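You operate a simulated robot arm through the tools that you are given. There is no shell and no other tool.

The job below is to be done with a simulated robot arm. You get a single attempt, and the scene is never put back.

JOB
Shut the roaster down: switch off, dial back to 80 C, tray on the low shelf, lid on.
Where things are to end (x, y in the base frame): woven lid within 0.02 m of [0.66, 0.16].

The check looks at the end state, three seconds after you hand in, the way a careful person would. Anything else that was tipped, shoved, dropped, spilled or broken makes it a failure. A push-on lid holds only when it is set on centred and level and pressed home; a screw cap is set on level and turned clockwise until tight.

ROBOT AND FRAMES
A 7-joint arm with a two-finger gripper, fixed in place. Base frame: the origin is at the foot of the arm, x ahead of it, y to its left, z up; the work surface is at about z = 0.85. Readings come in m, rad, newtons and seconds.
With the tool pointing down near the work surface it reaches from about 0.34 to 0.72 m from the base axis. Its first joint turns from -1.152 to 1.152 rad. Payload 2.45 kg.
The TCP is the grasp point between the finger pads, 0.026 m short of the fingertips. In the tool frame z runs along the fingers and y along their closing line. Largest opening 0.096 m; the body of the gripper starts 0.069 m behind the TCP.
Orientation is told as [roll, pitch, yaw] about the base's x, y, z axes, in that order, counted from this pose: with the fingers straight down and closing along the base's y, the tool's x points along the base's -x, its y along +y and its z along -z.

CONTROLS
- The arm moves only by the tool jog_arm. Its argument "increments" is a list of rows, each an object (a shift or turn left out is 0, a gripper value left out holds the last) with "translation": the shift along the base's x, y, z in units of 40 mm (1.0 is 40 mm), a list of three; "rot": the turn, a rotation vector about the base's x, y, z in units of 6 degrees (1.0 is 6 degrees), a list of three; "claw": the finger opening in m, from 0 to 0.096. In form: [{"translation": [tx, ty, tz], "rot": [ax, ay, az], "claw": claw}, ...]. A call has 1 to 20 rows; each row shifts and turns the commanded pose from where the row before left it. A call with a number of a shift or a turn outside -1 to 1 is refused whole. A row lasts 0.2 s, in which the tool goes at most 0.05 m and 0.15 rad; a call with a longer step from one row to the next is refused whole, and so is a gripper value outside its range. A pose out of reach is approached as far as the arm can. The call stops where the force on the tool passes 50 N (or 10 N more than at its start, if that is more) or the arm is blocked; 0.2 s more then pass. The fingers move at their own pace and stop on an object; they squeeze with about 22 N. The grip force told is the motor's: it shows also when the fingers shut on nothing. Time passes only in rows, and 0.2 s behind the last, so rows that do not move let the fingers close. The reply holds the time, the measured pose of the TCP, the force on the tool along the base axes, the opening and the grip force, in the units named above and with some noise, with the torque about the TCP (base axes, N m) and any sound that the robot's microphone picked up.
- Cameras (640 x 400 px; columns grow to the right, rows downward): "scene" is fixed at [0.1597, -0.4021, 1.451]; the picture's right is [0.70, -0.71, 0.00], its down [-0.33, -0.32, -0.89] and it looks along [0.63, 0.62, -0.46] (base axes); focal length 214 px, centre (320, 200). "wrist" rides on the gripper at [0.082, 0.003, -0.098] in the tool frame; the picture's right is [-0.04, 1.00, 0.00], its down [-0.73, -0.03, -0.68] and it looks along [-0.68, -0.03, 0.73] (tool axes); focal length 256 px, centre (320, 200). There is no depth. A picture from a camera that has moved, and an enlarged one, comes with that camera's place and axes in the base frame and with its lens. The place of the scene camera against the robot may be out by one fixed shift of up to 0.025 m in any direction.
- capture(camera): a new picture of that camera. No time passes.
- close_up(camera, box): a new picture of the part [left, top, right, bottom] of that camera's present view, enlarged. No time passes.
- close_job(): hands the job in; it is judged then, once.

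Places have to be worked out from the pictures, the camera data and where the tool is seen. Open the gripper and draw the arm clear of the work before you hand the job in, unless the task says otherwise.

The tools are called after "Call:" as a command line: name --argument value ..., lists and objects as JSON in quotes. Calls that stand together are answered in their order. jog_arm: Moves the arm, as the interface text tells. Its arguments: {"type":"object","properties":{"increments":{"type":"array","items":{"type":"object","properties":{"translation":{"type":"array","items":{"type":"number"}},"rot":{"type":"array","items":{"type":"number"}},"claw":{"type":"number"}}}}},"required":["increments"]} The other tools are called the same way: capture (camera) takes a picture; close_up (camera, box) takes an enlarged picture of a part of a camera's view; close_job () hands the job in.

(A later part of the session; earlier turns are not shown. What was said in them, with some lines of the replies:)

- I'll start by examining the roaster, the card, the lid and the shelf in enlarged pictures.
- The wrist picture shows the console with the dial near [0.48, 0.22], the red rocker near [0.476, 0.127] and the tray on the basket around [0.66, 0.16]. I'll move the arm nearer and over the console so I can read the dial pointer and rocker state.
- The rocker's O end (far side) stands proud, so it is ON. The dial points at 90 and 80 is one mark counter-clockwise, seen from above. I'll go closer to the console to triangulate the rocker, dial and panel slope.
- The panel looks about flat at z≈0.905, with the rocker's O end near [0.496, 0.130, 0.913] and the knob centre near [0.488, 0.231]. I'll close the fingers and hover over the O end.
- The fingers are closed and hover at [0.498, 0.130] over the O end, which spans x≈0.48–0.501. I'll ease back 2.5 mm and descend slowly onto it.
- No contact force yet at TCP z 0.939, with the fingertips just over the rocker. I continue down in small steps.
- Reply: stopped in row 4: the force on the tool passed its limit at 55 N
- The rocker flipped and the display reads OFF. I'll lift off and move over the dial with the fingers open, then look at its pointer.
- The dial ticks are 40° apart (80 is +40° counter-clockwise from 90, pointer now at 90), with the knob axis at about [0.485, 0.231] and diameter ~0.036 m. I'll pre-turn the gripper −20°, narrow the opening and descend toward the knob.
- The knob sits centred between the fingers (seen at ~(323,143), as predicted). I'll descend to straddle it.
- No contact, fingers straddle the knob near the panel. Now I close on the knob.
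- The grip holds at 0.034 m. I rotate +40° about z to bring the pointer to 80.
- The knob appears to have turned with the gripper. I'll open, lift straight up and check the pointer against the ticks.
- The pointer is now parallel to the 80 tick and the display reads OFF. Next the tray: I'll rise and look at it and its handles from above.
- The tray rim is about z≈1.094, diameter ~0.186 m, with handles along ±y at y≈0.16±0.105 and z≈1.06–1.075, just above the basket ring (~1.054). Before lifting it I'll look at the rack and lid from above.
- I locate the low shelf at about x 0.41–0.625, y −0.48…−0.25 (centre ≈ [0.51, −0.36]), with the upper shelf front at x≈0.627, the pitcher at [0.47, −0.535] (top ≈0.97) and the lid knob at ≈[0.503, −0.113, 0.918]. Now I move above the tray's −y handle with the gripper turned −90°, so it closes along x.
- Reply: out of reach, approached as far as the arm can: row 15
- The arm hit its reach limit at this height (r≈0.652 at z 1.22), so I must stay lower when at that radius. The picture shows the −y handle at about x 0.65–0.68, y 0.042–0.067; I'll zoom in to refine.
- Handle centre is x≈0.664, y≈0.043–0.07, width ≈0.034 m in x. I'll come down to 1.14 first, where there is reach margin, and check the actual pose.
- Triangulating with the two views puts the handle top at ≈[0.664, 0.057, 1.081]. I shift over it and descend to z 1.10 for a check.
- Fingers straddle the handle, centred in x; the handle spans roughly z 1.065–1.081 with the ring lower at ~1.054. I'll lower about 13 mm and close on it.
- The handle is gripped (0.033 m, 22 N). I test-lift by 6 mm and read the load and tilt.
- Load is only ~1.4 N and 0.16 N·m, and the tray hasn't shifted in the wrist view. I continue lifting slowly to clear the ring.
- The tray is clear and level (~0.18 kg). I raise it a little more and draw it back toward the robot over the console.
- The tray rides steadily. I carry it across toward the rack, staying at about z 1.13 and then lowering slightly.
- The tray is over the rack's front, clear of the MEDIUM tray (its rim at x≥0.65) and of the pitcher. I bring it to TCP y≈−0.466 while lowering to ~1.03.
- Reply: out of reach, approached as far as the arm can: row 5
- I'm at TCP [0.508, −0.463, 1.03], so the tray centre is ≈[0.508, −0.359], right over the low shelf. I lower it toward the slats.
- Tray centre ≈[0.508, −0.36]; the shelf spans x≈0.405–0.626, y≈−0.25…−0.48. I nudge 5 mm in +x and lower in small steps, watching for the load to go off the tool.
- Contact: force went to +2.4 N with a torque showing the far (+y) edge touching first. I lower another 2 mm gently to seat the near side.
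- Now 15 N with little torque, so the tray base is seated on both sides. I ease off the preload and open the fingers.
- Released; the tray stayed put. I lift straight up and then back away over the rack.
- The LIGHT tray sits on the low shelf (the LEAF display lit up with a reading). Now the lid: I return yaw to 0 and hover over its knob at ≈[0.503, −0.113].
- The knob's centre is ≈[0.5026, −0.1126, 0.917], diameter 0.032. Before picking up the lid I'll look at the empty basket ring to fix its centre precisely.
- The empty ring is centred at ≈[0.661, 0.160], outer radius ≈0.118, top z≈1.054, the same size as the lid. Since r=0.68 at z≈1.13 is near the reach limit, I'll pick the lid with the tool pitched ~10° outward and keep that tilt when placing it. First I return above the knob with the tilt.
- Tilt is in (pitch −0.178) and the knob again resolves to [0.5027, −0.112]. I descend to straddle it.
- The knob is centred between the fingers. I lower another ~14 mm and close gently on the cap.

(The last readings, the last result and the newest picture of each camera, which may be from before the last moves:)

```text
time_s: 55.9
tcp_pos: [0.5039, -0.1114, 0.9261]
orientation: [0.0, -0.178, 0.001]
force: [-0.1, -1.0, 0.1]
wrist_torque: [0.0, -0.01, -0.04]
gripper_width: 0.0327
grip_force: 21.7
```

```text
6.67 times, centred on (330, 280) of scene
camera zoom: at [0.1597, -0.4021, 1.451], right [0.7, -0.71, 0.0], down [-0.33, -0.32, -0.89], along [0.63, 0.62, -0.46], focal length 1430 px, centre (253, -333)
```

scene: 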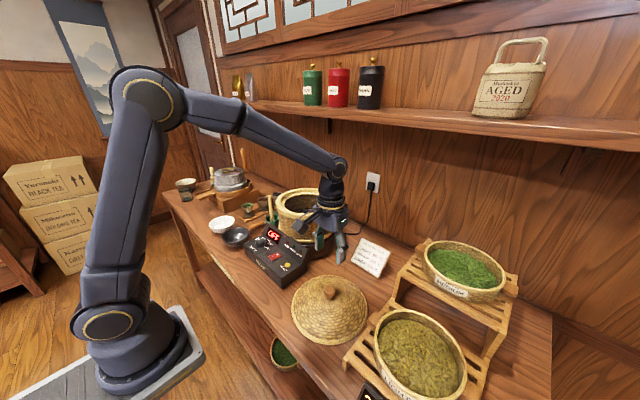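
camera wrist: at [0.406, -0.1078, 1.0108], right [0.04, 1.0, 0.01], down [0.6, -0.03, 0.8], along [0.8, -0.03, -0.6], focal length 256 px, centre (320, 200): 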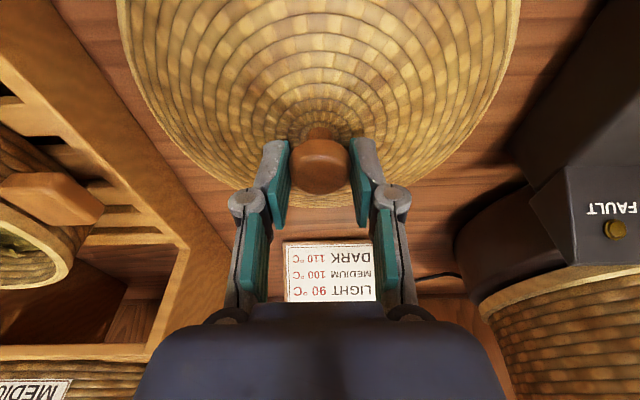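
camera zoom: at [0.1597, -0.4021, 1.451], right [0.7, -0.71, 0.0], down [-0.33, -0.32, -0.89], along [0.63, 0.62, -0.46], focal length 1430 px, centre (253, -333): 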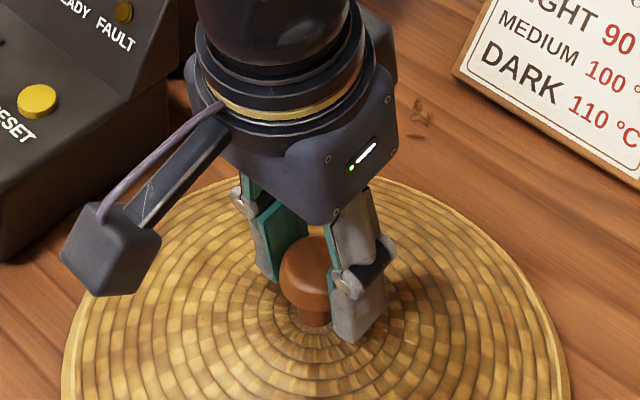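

Gripped at 0.0327 m. I test-lift the lid slowly.

Call:
jog_arm --increments '[{"translation": [0, 0, 0.1]}, {"translation": [0, 0, 0.15]}, {"translation": [0, 0, 0.25]}, {"translation": [0, 0, 0.3]}, {"translation": [0, 0, 0]}]'

Call:
capture --camera "wrist"

Call:
close_up --camera "scene" --box '[270, 220, 400, 350]'

```text
time_s: 57.0
tcp_pos: [0.5033, -0.1116, 0.9581]
orientation: [0.0, -0.178, 0.002]
force: [0.0, -0.1, -1.7]
wrist_torque: [-0.01, -0.03, 0.02]
gripper_width: 0.0328
grip_force: 22.0
```

```text
taken
camera wrist: at [0.405, -0.1079, 1.0426], right [0.04, 1.0, 0.01], down [0.6, -0.03, 0.8], along [0.8, -0.03, -0.6], focal length 256 px, centre (320, 200)
```

wrist: 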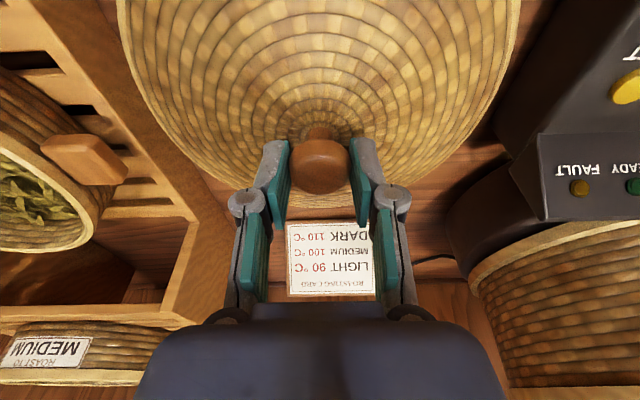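

```text
3.08 times, centred on (335, 285) of scene
camera zoom: at [0.1597, -0.4021, 1.451], right [0.7, -0.71, 0.0], down [-0.33, -0.32, -0.89], along [0.63, 0.62, -0.46], focal length 660 px, centre (274, -62)
```

zoom: 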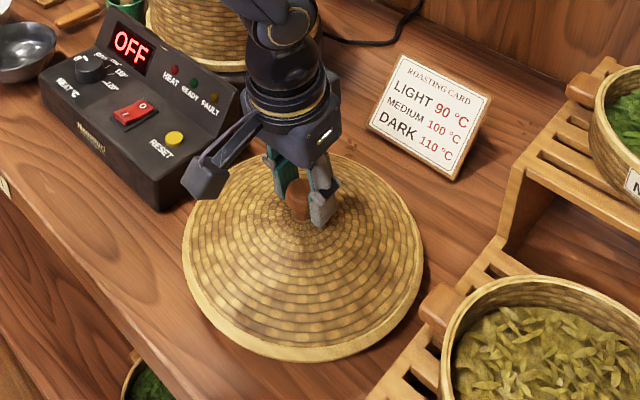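

The lid hangs level (1.7 N) with no slip. I lift it to z≈1.16 before moving across.

Call:
jog_arm --increments '[{"translation": [0, 0, 0.4]}, {"translation": [0, 0, 0.7]}, {"translation": [0, 0, 0.8]}, {"translation": [0, 0, 0.8]}, {"translation": [0, 0, 0.8]}, {"translation": [0, 0, 0.8]}, {"translation": [0, 0, 0.5]}, {"translation": [0, 0, 0.3]}, {"translation": [0, 0, 0]}]'

Call:
capture --camera "scene"

Call:
capture --camera "wrist"

```text
time_s: 59.0
tcp_pos: [0.5045, -0.1104, 1.1627]
orientation: [0.0, -0.178, -0.001]
force: [0.4, -0.1, -1.8]
wrist_torque: [0.01, 0.03, 0.03]
gripper_width: 0.0327
grip_force: 21.6
```

```text
taken
```

scene: 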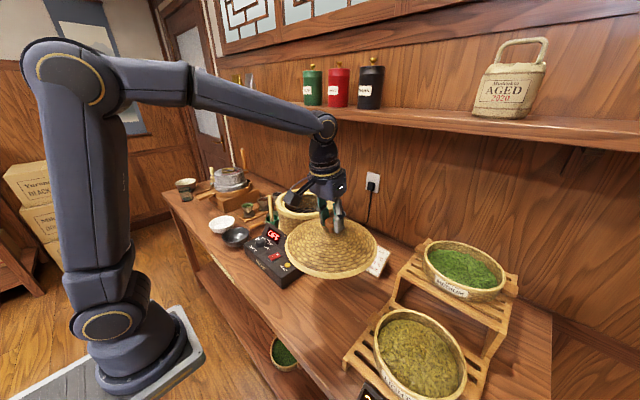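

```text
taken
camera wrist: at [0.4058, -0.1072, 1.2466], right [0.04, 1.0, 0.01], down [0.6, -0.03, 0.8], along [0.8, -0.03, -0.6], focal length 256 px, centre (320, 200)
```

wrist: 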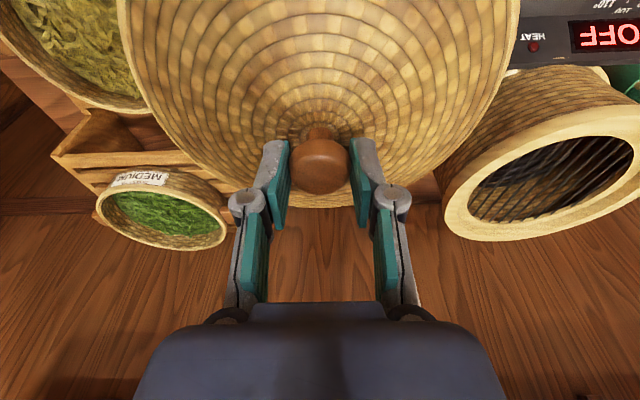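

Now I carry the lid across to just short of the basket, [0.62, 0.10], at z≈1.16.

Call:
jog_arm --increments '[{"translation": [0.2, 0.38, 0]}, {"translation": [0.38, 0.69, 0]}, {"translation": [0.46, 0.84, 0]}, {"translation": [0.48, 0.86, 0]}, {"translation": [0.48, 0.86, 0]}, {"translation": [0.42, 0.76, 0]}, {"translation": [0.31, 0.56, 0]}, {"translation": [0.15, 0.3, 0]}, {"translation": [0, 0, 0]}]'

Call:
capture --camera "wrist"

Call:
close_up --camera "scene" --box '[240, 120, 380, 260]'

```text
time_s: 61.0
tcp_pos: [0.6188, 0.0993, 1.1618]
orientation: [0.001, -0.178, 0.003]
force: [-0.2, -1.0, -1.8]
wrist_torque: [0.01, 0.01, -0.01]
gripper_width: 0.0329
grip_force: 22.1
```

```text
taken
camera wrist: at [0.5203, 0.1041, 1.2461], right [0.04, 1.0, 0.01], down [0.6, -0.03, 0.8], along [0.8, -0.03, -0.6], focal length 256 px, centre (320, 200)
```

wrist: 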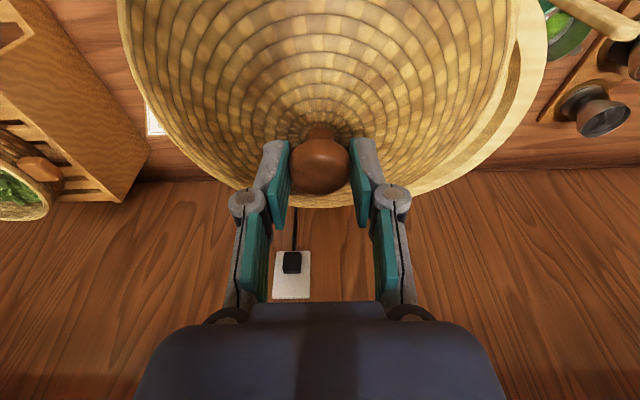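

```text
2.86 times, centred on (310, 190) of scene
camera zoom: at [0.1597, -0.4021, 1.451], right [0.7, -0.71, 0.0], down [-0.33, -0.32, -0.89], along [0.63, 0.62, -0.46], focal length 613 px, centre (349, 229)
```

zoom: 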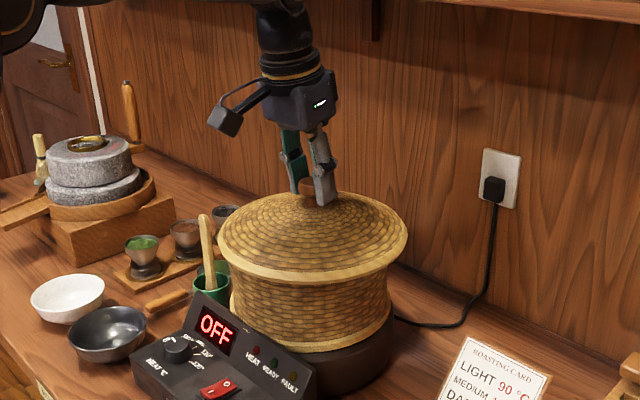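

Lid is level and just short of the basket. I move to the centre [0.661, 0.160] at z≈1.155 and check reach.

Call:
jog_arm --increments '[{"translation": [0.25, 0.36, -0.05]}, {"translation": [0.35, 0.5, -0.05]}, {"translation": [0.28, 0.42, -0.05]}, {"translation": [0.17, 0.24, -0.02]}, {"translation": [0, 0, 0]}, {"translation": [0, 0, 0]}]'

Call:
capture --camera "wrist"

Call:
close_up --camera "scene" --box '[260, 140, 360, 240]'

```text
time_s: 62.5
tcp_pos: [0.6612, 0.1618, 1.1572]
orientation: [-0.002, -0.179, 0.001]
force: [0.9, -0.3, -1.5]
wrist_torque: [-0.02, 0.02, -0.03]
gripper_width: 0.0326
grip_force: 21.7
```

```text
taken
camera wrist: at [0.5634, 0.1649, 1.2406], right [0.04, 1.0, 0.01], down [0.6, -0.03, 0.8], along [0.8, -0.03, -0.6], focal length 256 px, centre (320, 200)
```

wrist: 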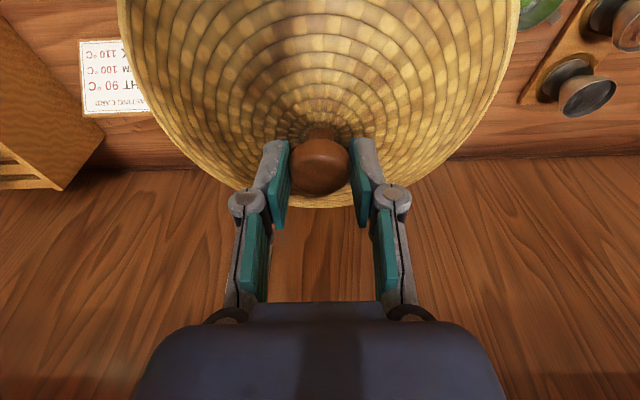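

```text
4.00 times, centred on (310, 190) of scene
camera zoom: at [0.1597, -0.4021, 1.451], right [0.7, -0.71, 0.0], down [-0.33, -0.32, -0.89], along [0.63, 0.62, -0.46], focal length 858 px, centre (360, 240)
```

zoom: 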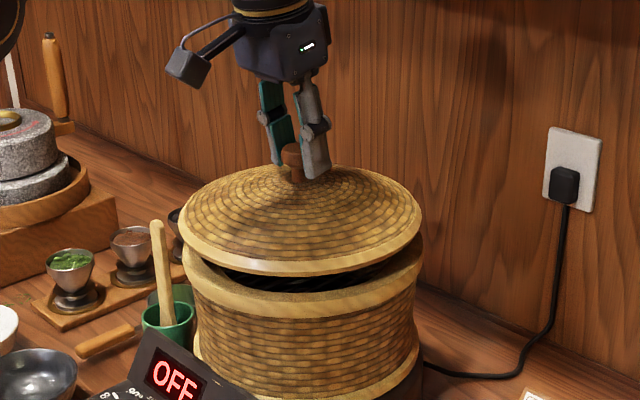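

No reach problem with the tilt. The lid looks ~2 mm off along the scene-right axis; I zoom in on both edges to check the centring before lowering.

Call:
close_up --camera "scene" --box '[298, 180, 372, 230]'

Call:
close_up --camera "scene" --box '[298, 180, 372, 230]'

Call:
close_up --camera "scene" --box '[295, 170, 335, 230]'

Call:
close_up --camera "scene" --box '[296, 182, 372, 232]'

Call:
close_up --camera "scene" --box '[290, 178, 380, 238]'

```text
8.00 times, centred on (335, 205) of scene
camera zoom: at [0.1597, -0.4021, 1.451], right [0.7, -0.71, 0.0], down [-0.33, -0.32, -0.89], along [0.63, 0.62, -0.46], focal length 1716 px, centre (200, 160)
```

zoom: 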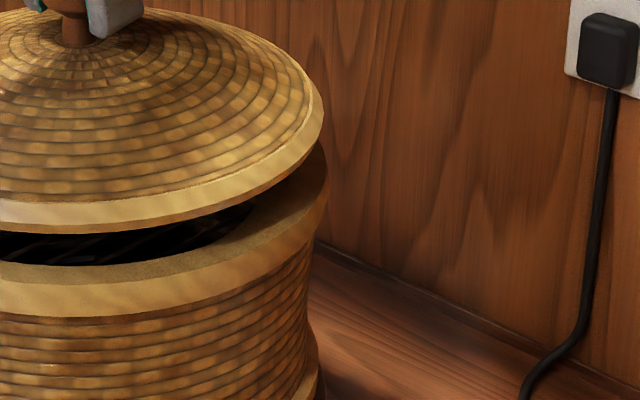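

```text
8.00 times, centred on (335, 205) of scene
camera zoom: at [0.1597, -0.4021, 1.451], right [0.7, -0.71, 0.0], down [-0.33, -0.32, -0.89], along [0.63, 0.62, -0.46], focal length 1716 px, centre (200, 160)
```

zoom: 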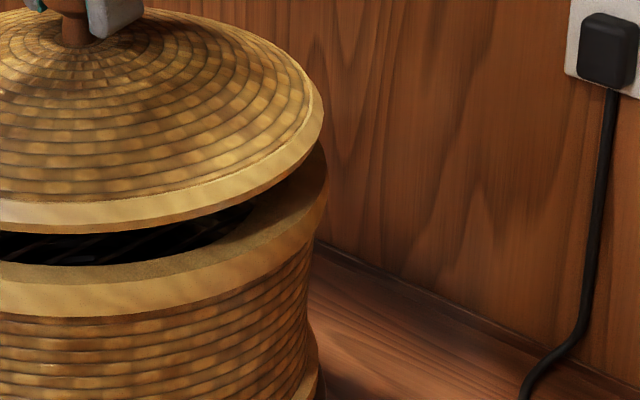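

```text
6.67 times, centred on (315, 200) of scene
camera zoom: at [0.1597, -0.4021, 1.451], right [0.7, -0.71, 0.0], down [-0.33, -0.32, -0.89], along [0.63, 0.62, -0.46], focal length 1430 px, centre (353, 200)
```

zoom: 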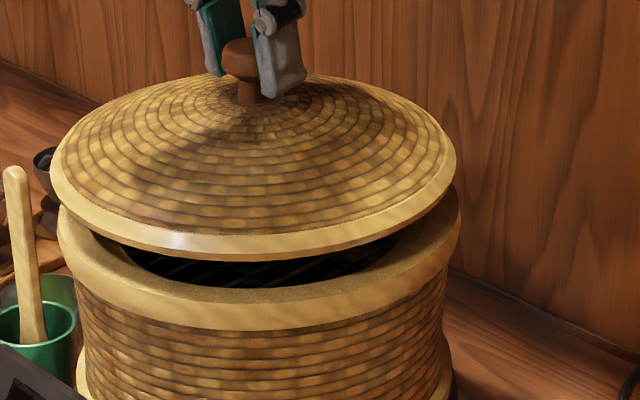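

```text
8.00 times, centred on (334, 207) of scene
camera zoom: at [0.1597, -0.4021, 1.451], right [0.7, -0.71, 0.0], down [-0.33, -0.32, -0.89], along [0.63, 0.62, -0.46], focal length 1716 px, centre (208, 144)
```

zoom: 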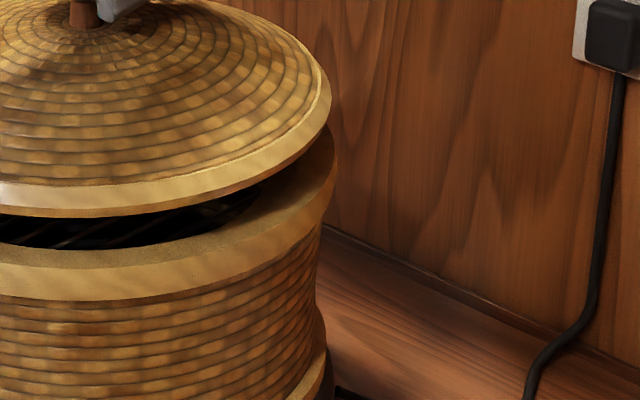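

```text
6.67 times, centred on (335, 208) of scene
camera zoom: at [0.1597, -0.4021, 1.451], right [0.7, -0.71, 0.0], down [-0.33, -0.32, -0.89], along [0.63, 0.62, -0.46], focal length 1430 px, centre (220, 147)
```

zoom: 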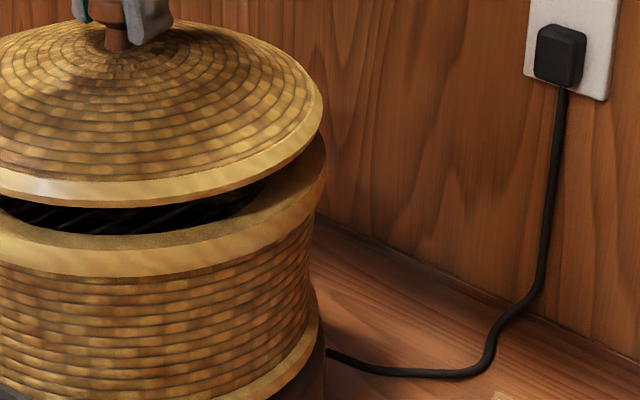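

Comparing lid and ring edges, the lid is ~2 mm toward scene-left; I correct by [+0.8, −1.8] mm and lower to just above contact.

Call:
jog_arm --increments '[{"translation": [0.02, -0.045, -0.1]}, {"translation": [0, 0, -0.15]}, {"translation": [0, 0, -0.15]}, {"translation": [0, 0, -0.1]}, {"translation": [0, 0, 0]}]'

Call:
close_up --camera "scene" --box '[260, 170, 350, 230]'

```text
time_s: 63.6
tcp_pos: [0.6614, 0.1578, 1.137]
orientation: [0.0, -0.176, 0.003]
force: [-0.8, 0.3, -0.8]
wrist_torque: [0.0, 0.03, 0.03]
gripper_width: 0.0327
grip_force: 22.0
```

```text
6.67 times, centred on (305, 200) of scene
camera zoom: at [0.1597, -0.4021, 1.451], right [0.7, -0.71, 0.0], down [-0.33, -0.32, -0.89], along [0.63, 0.62, -0.46], focal length 1430 px, centre (420, 200)
```

zoom: 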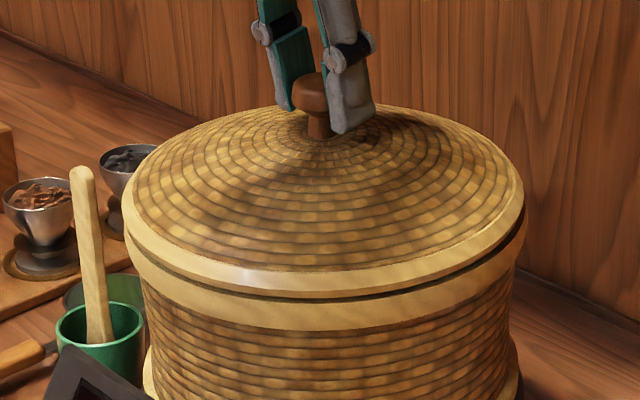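

Call:
close_up --camera "scene" --box '[272, 192, 304, 212]'

Call:
close_up --camera "scene" --box '[312, 192, 344, 212]'

Call:
capture --camera "wrist"

```text
16.00 times, centred on (288, 202) of scene
camera zoom: at [0.1597, -0.4021, 1.451], right [0.7, -0.71, 0.0], down [-0.33, -0.32, -0.89], along [0.63, 0.62, -0.46], focal length 3432 px, centre (832, 168)
```

zoom: 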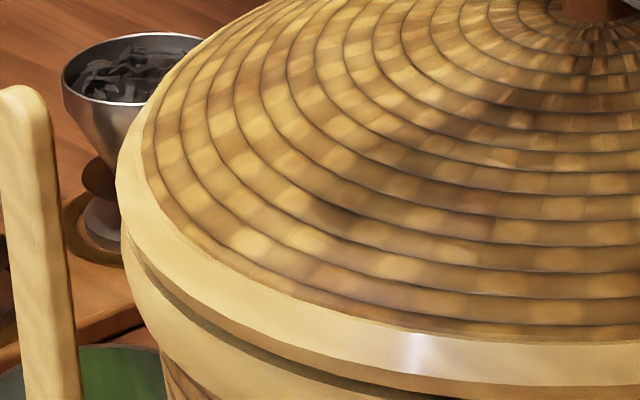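

```text
16.00 times, centred on (328, 202) of scene
camera zoom: at [0.1597, -0.4021, 1.451], right [0.7, -0.71, 0.0], down [-0.33, -0.32, -0.89], along [0.63, 0.62, -0.46], focal length 3432 px, centre (192, 168)
```

zoom: 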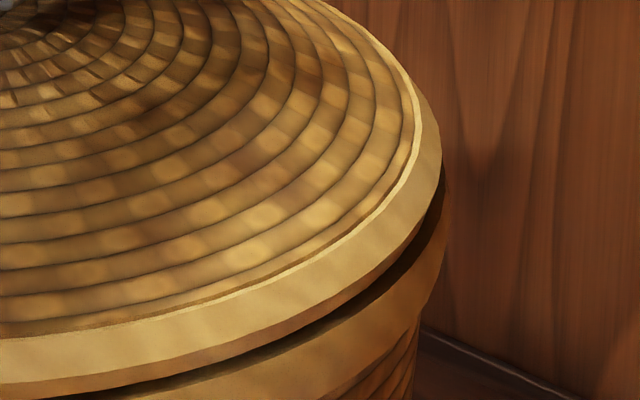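

```text
taken
camera wrist: at [0.5627, 0.1625, 1.2204], right [0.04, 1.0, 0.01], down [0.6, -0.03, 0.8], along [0.8, -0.03, -0.6], focal length 256 px, centre (320, 200)
```

wrist: 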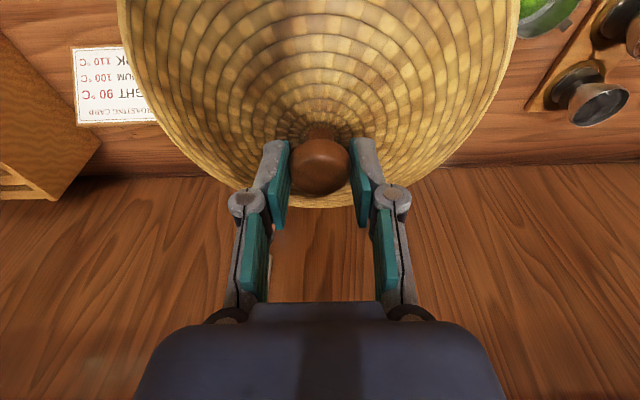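

Lid-to-ring misalignment is now ≲1 mm. I lower in 2 mm steps to make contact.

Call:
jog_arm --increments '[{"translation": [0.02, 0, -0.05]}, {"translation": [0, 0, -0.05]}, {"translation": [0, 0, -0.04]}, {"translation": [0, 0, 0]}]'

Call:
close_up --camera "scene" --box '[260, 170, 350, 230]'

```text
time_s: 64.7
tcp_pos: [0.6621, 0.1582, 1.1313]
orientation: [0.0, -0.179, -0.001]
force: [0.2, -0.5, 7.2]
wrist_torque: [-0.09, 0.27, -0.03]
gripper_width: 0.0329
grip_force: 21.6
```

```text
6.67 times, centred on (305, 200) of scene
camera zoom: at [0.1595, -0.4022, 1.451], right [0.7, -0.71, 0.0], down [-0.33, -0.32, -0.89], along [0.63, 0.62, -0.46], focal length 1430 px, centre (420, 200)
```

zoom: 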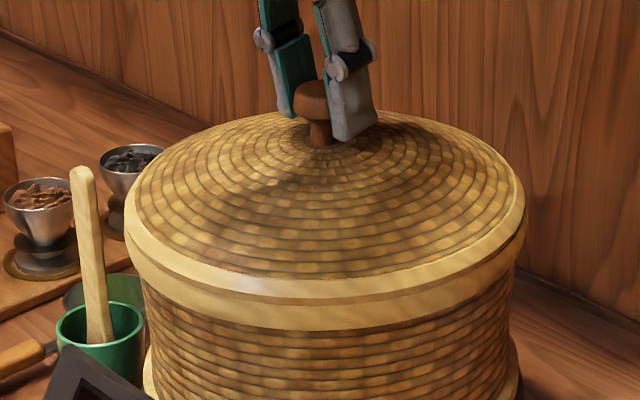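

Contact at TCP z≈1.131 with 7 N; the rim looks flush on the ring. I press a bit more to seat it home and read the forces.

Call:
jog_arm --increments '[{"translation": [0, 0, -0.03]}, {"translation": [0, 0, -0.02]}, {"translation": [0, 0, 0]}]'

Call:
close_up --camera "scene" --box '[260, 170, 350, 230]'

```text
time_s: 65.5
tcp_pos: [0.66, 0.1582, 1.1285]
orientation: [0.003, -0.181, 0.003]
force: [6.3, 1.1, 14.0]
wrist_torque: [0.01, -0.26, 0.0]
gripper_width: 0.0326
grip_force: 22.6
```

```text
6.67 times, centred on (305, 200) of scene
camera zoom: at [0.1596, -0.4021, 1.451], right [0.7, -0.71, 0.0], down [-0.33, -0.32, -0.89], along [0.63, 0.62, -0.46], focal length 1430 px, centre (420, 200)
```

zoom: 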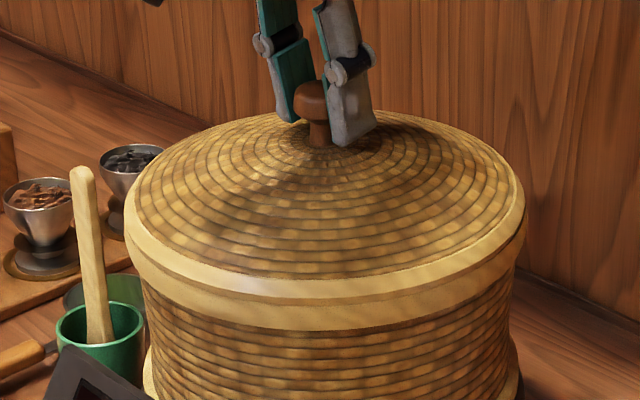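

The lid has settled (slight lateral self-centring force). I open the fingers to release it and check how it sits.

Call:
jog_arm --increments '[{"translation": [0, 0, 0.02]}, {"claw": 0.04}, {"claw": 0.05}, {"claw": 0.06}, {"claw": 0.06}]'

Call:
close_up --camera "scene" --box '[260, 170, 350, 230]'

Call:
capture --camera "wrist"

```text
time_s: 66.7
tcp_pos: [0.6606, 0.1578, 1.129]
orientation: [0.0, -0.177, 0.001]
force: [-0.8, 0.2, 0.5]
wrist_torque: [0.01, 0.0, 0.02]
gripper_width: 0.0601
grip_force: 0.0
```

```text
6.67 times, centred on (305, 200) of scene
camera zoom: at [0.1597, -0.4021, 1.451], right [0.7, -0.71, 0.0], down [-0.33, -0.32, -0.89], along [0.63, 0.62, -0.46], focal length 1430 px, centre (420, 200)
```

zoom: 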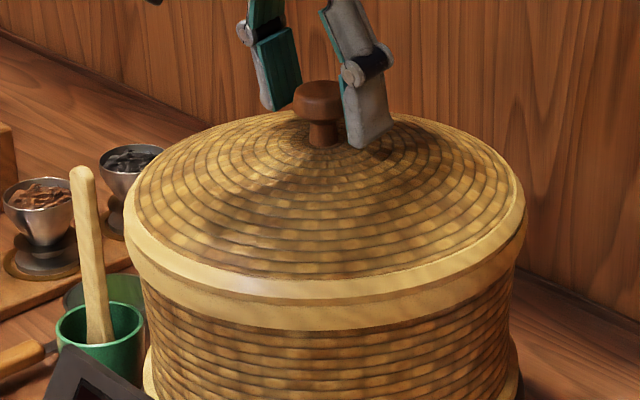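

```text
taken
camera wrist: at [0.5628, 0.162, 1.2132], right [0.04, 1.0, 0.01], down [0.6, -0.03, 0.8], along [0.8, -0.03, -0.6], focal length 256 px, centre (320, 200)
```

wrist: 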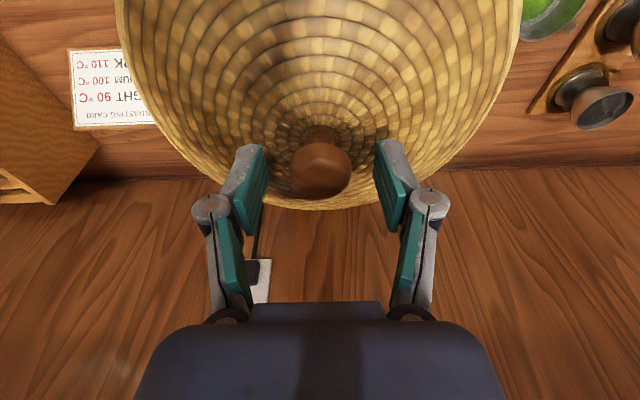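

The lid sits flush. I lift off the knob and inspect the seam all round, then I'll press once on top of the knob to make sure it's home.

Call:
jog_arm --increments '[{"translation": [0, 0, 0.3]}, {"translation": [0, 0, 0.6]}, {"translation": [-0.1, 0.02, 0.4], "claw": 0.0}, {"claw": 0.0}, {"claw": 0.0}, {"claw": 0.0}, {"claw": 0.0}]'

Call:
close_up --camera "scene" --box '[270, 180, 345, 230]'

Call:
capture --camera "wrist"

Call:
close_up --camera "scene" --box '[270, 195, 302, 215]'

Call:
close_up --camera "scene" --box '[312, 195, 344, 215]'

```text
time_s: 68.2
tcp_pos: [0.6572, 0.1593, 1.182]
orientation: [-0.002, -0.178, 0.002]
force: [-0.1, 0.2, 0.0]
wrist_torque: [-0.01, 0.01, 0.01]
gripper_width: 0.0
grip_force: 22.2
```

```text
8.00 times, centred on (308, 205) of scene
camera zoom: at [0.1597, -0.4021, 1.451], right [0.7, -0.71, 0.0], down [-0.33, -0.32, -0.89], along [0.63, 0.62, -0.46], focal length 1716 px, centre (420, 160)
```

zoom: 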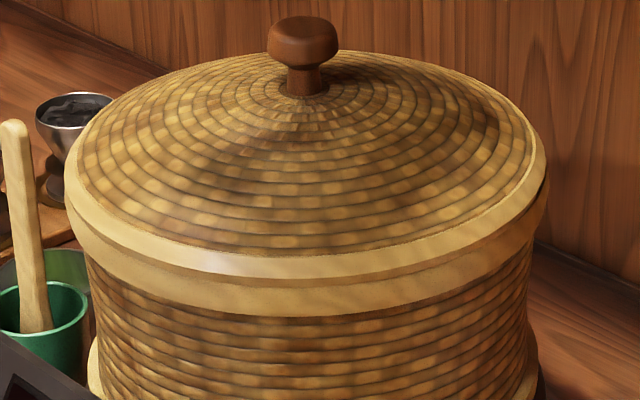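

```text
taken
camera wrist: at [0.5591, 0.1628, 1.2655], right [0.04, 1.0, 0.01], down [0.6, -0.03, 0.8], along [0.8, -0.03, -0.6], focal length 256 px, centre (320, 200)
```

wrist: 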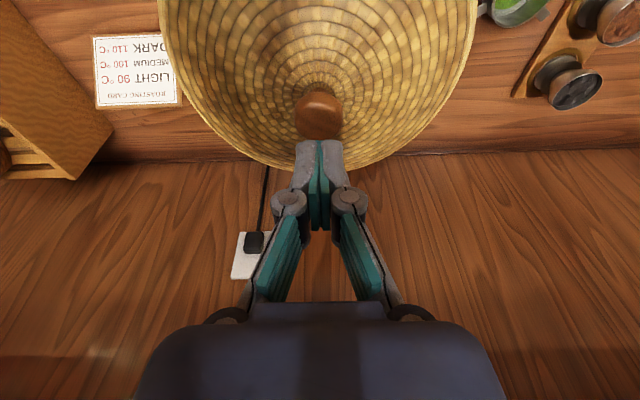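

```text
16.00 times, centred on (286, 205) of scene
camera zoom: at [0.1597, -0.4021, 1.451], right [0.7, -0.71, 0.0], down [-0.33, -0.32, -0.89], along [0.63, 0.62, -0.46], focal length 3432 px, centre (864, 120)
```

zoom: 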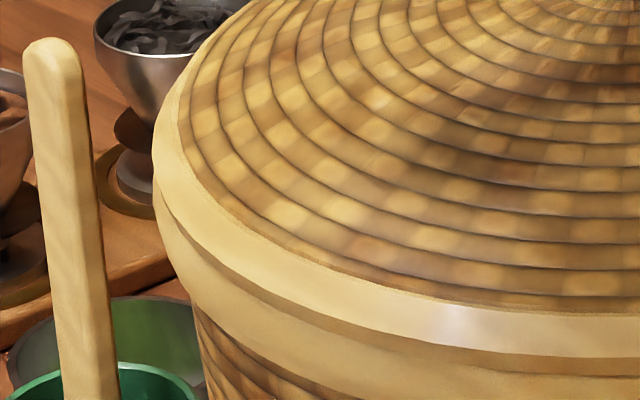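

```text
16.00 times, centred on (328, 205) of scene
camera zoom: at [0.1597, -0.4021, 1.451], right [0.7, -0.71, 0.0], down [-0.33, -0.32, -0.89], along [0.63, 0.62, -0.46], focal length 3432 px, centre (192, 120)
```

zoom: 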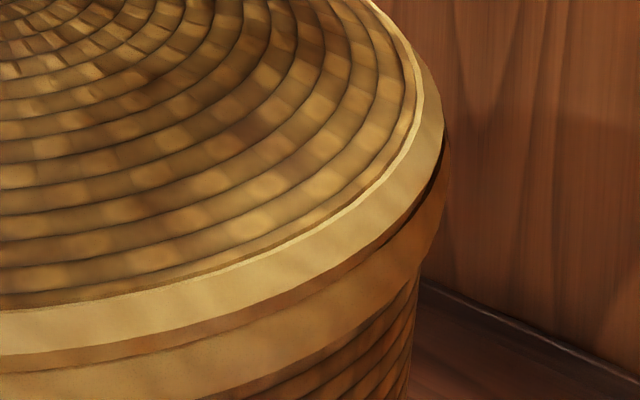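

The lid is centred on the ring with a flush seam. I press gently straight down on the knob top with the closed fingertips.

Call:
jog_arm --increments '[{"translation": [0, 0, -0.4]}, {"translation": [0, 0, -0.25]}, {"translation": [0, 0, -0.1]}, {"translation": [0, 0, -0.05]}, {"translation": [0, 0, 0]}]'

Call:
close_up --camera "scene" --box '[280, 160, 340, 210]'

```text
time_s: 69.5
tcp_pos: [0.6584, 0.1577, 1.1532]
orientation: [-0.001, -0.184, -0.001]
force: [-6.7, -2.7, 25.5]
wrist_torque: [-0.12, 0.37, 0.0]
gripper_width: 0.0058
grip_force: 21.8
```

```text
8.00 times, centred on (310, 185) of scene
camera zoom: at [0.1589, -0.4023, 1.451], right [0.7, -0.71, 0.0], down [-0.33, -0.32, -0.89], along [0.63, 0.62, -0.46], focal length 1716 px, centre (400, 320)
```

zoom: 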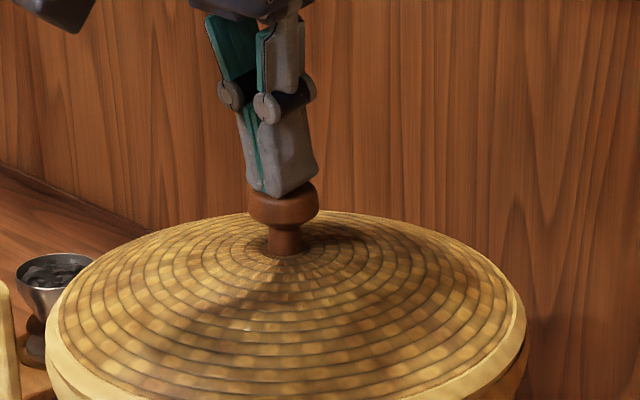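

Pressed with ~25 N, lid firm. I lift straight off, undo the tilt and draw the arm clear.

Call:
jog_arm --increments '[{"translation": [0, 0, 0.3]}, {"translation": [0, 0, 0.6]}, {"translation": [-0.5, 0, 0.6]}, {"translation": [-0.8, 0, 0.5], "claw": 0.08}, {"translation": [-0.8, -0.2, 0.4], "rot": [0, 0.5, 0], "claw": 0.08}, {"translation": [-0.8, -0.4, 0.3], "rot": [0, 0.6, 0], "claw": 0.08}, {"translation": [-0.8, -0.4, 0.3], "rot": [0, 0.567, 0], "claw": 0.08}, {"translation": [-0.8, -0.5, 0.3], "claw": 0.08}, {"translation": [-0.8, -0.5, 0.3], "claw": 0.08}, {"translation": [-0.5, -0.5, 0], "claw": 0.08}, {"translation": [0, 0, 0]}]'

Call:
capture --camera "scene"

Call:
capture --camera "wrist"

Call:
close_up --camera "scene" --box '[230, 170, 350, 290]'

Call:
close_up --camera "scene" --box '[330, 225, 530, 400]'

```text
time_s: 71.8
tcp_pos: [0.4236, 0.0597, 1.2935]
orientation: [0.0, -0.004, 0.003]
force: [0.0, -0.8, 0.8]
wrist_torque: [0.03, 0.01, -0.02]
gripper_width: 0.0799
grip_force: 0.1
```

```text
taken
```

scene: 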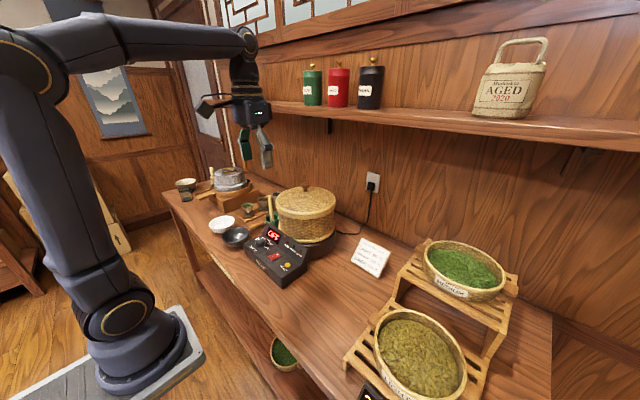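

```text
taken
camera wrist: at [0.3419, 0.063, 1.3938], right [0.04, 1.0, 0.0], down [0.73, -0.03, 0.68], along [0.68, -0.03, -0.73], focal length 256 px, centre (320, 200)
```

wrist: 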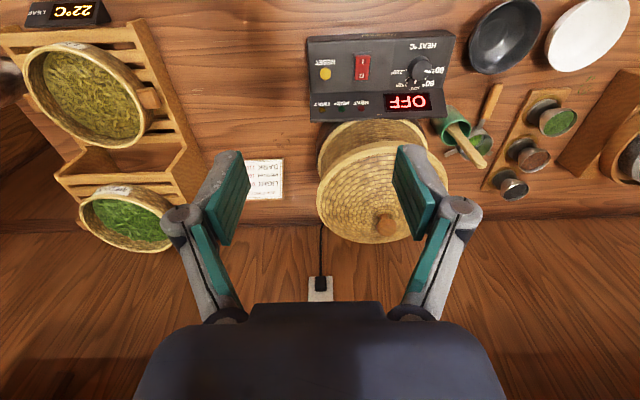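

```text
3.33 times, centred on (290, 230) of scene
camera zoom: at [0.1596, -0.4021, 1.451], right [0.7, -0.71, 0.0], down [-0.33, -0.32, -0.89], along [0.63, 0.62, -0.46], focal length 715 px, centre (420, 100)
```

zoom: 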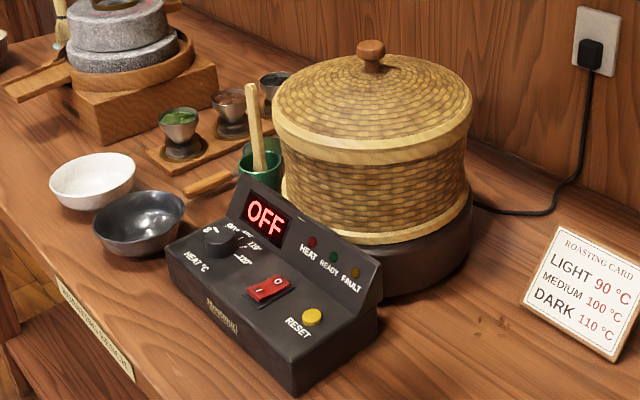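

```text
2.29 times, centred on (430, 312) of scene
camera zoom: at [0.1596, -0.4021, 1.451], right [0.7, -0.71, 0.0], down [-0.33, -0.32, -0.89], along [0.63, 0.62, -0.46], focal length 490 px, centre (69, -57)
```

zoom: 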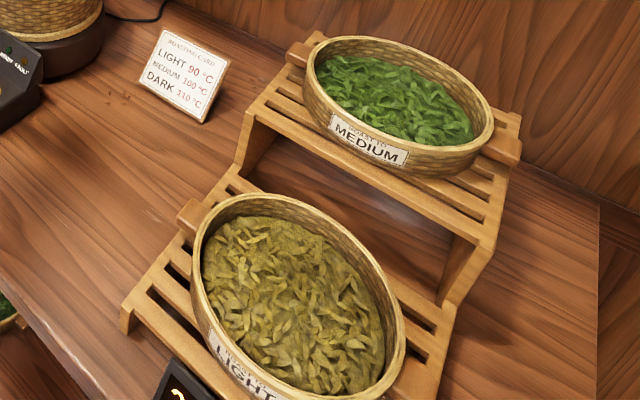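

Everything looks in place: display OFF, lid on the basket, LIGHT tray on the low shelf. I do one last zoom on the dial, the lid and the tray before handing in.

Call:
close_up --camera "wrist" --box '[380, 30, 460, 80]'

Call:
close_up --camera "wrist" --box '[300, 100, 460, 250]'

Call:
close_up --camera "wrist" --box '[0, 0, 220, 180]'

Call:
close_up --camera "scene" --box '[245, 220, 315, 275]'

```text
8.00 times, centred on (420, 55) of wrist
camera zoom: at [0.3419, 0.063, 1.3938], right [0.04, 1.0, 0.0], down [0.73, -0.03, 0.68], along [0.68, -0.03, -0.73], focal length 2048 px, centre (-480, 1360)
```

zoom: 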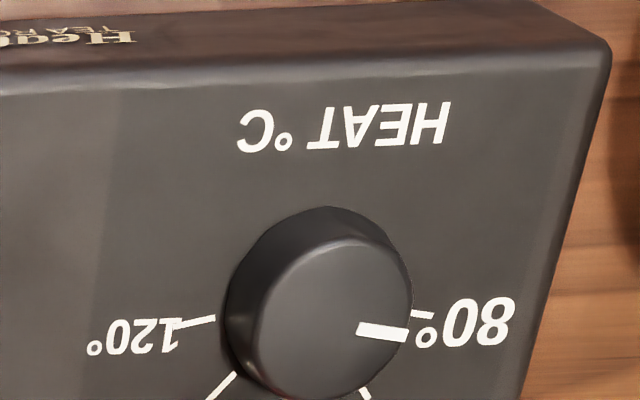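

```text
2.67 times, centred on (380, 175) of wrist
camera zoom: at [0.3419, 0.063, 1.3938], right [0.04, 1.0, 0.0], down [0.73, -0.03, 0.68], along [0.68, -0.03, -0.73], focal length 683 px, centre (160, 267)
```

zoom: 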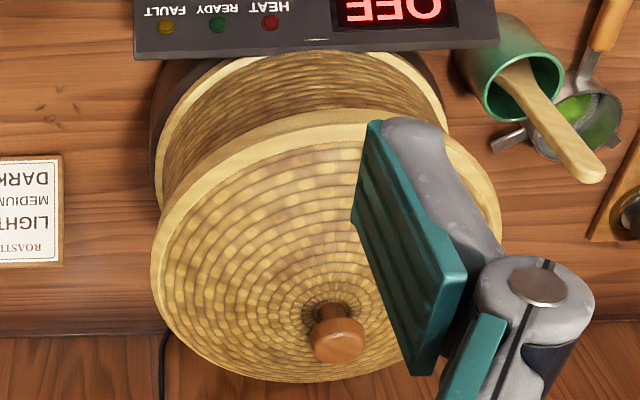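

```text
2.22 times, centred on (110, 90) of wrist
camera zoom: at [0.3419, 0.063, 1.3938], right [0.04, 1.0, 0.0], down [0.73, -0.03, 0.68], along [0.68, -0.03, -0.73], focal length 569 px, centre (787, 444)
```

zoom: 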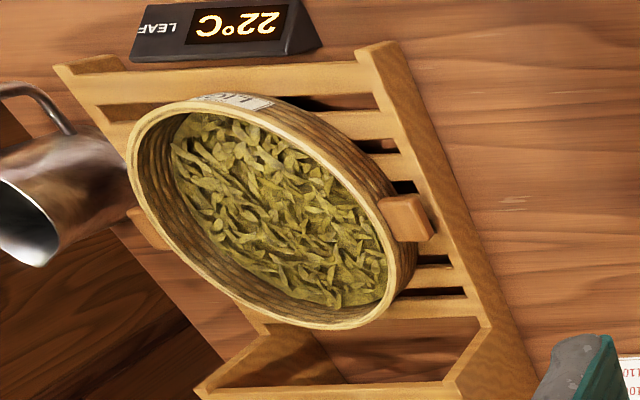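

```text
7.27 times, centred on (280, 248) of scene
camera zoom: at [0.1596, -0.4021, 1.451], right [0.7, -0.71, 0.0], down [-0.33, -0.32, -0.89], along [0.63, 0.62, -0.46], focal length 1560 px, centre (611, -146)
```

zoom: 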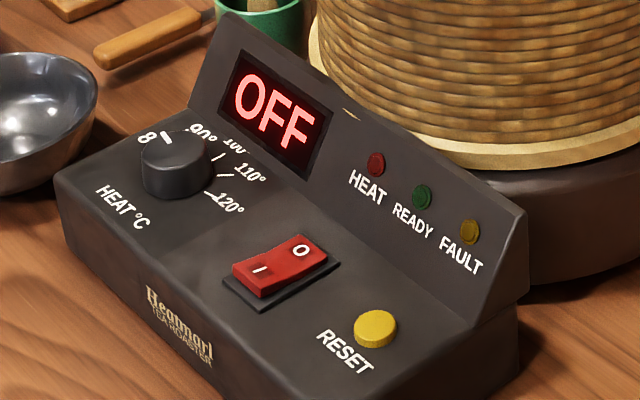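

The pointer is parallel to the 80 tick, the display reads OFF, and the lid is seated and centred on the basket. The LIGHT tray rests level on the low shelf, and the arm is open and clear, so I hand in the job.

Call:
close_job

```text
The job is handed in.
```

The roaster is shut down, and I've handed the job in; the check result isn't back yet. The last pictures before hand-in showed:

- **Switch:** the rocker is pressed to O and the display reads OFF.
- **Dial:** turned back from 90; the pointer lines up with the 80 °C mark.
- **Tray:** the LIGHT tray sits level on the low shelf, and the leaves stayed in it. The MEDIUM tray above it was not touched.
- **Lid:** seated flush on the basket at about [0.662, 0.159], within 0.02 m of the target. I pressed it down on the knob with about 25 N.

I saw nothing else moved or knocked over. The gripper was open and the arm clear of the work when I handed in.
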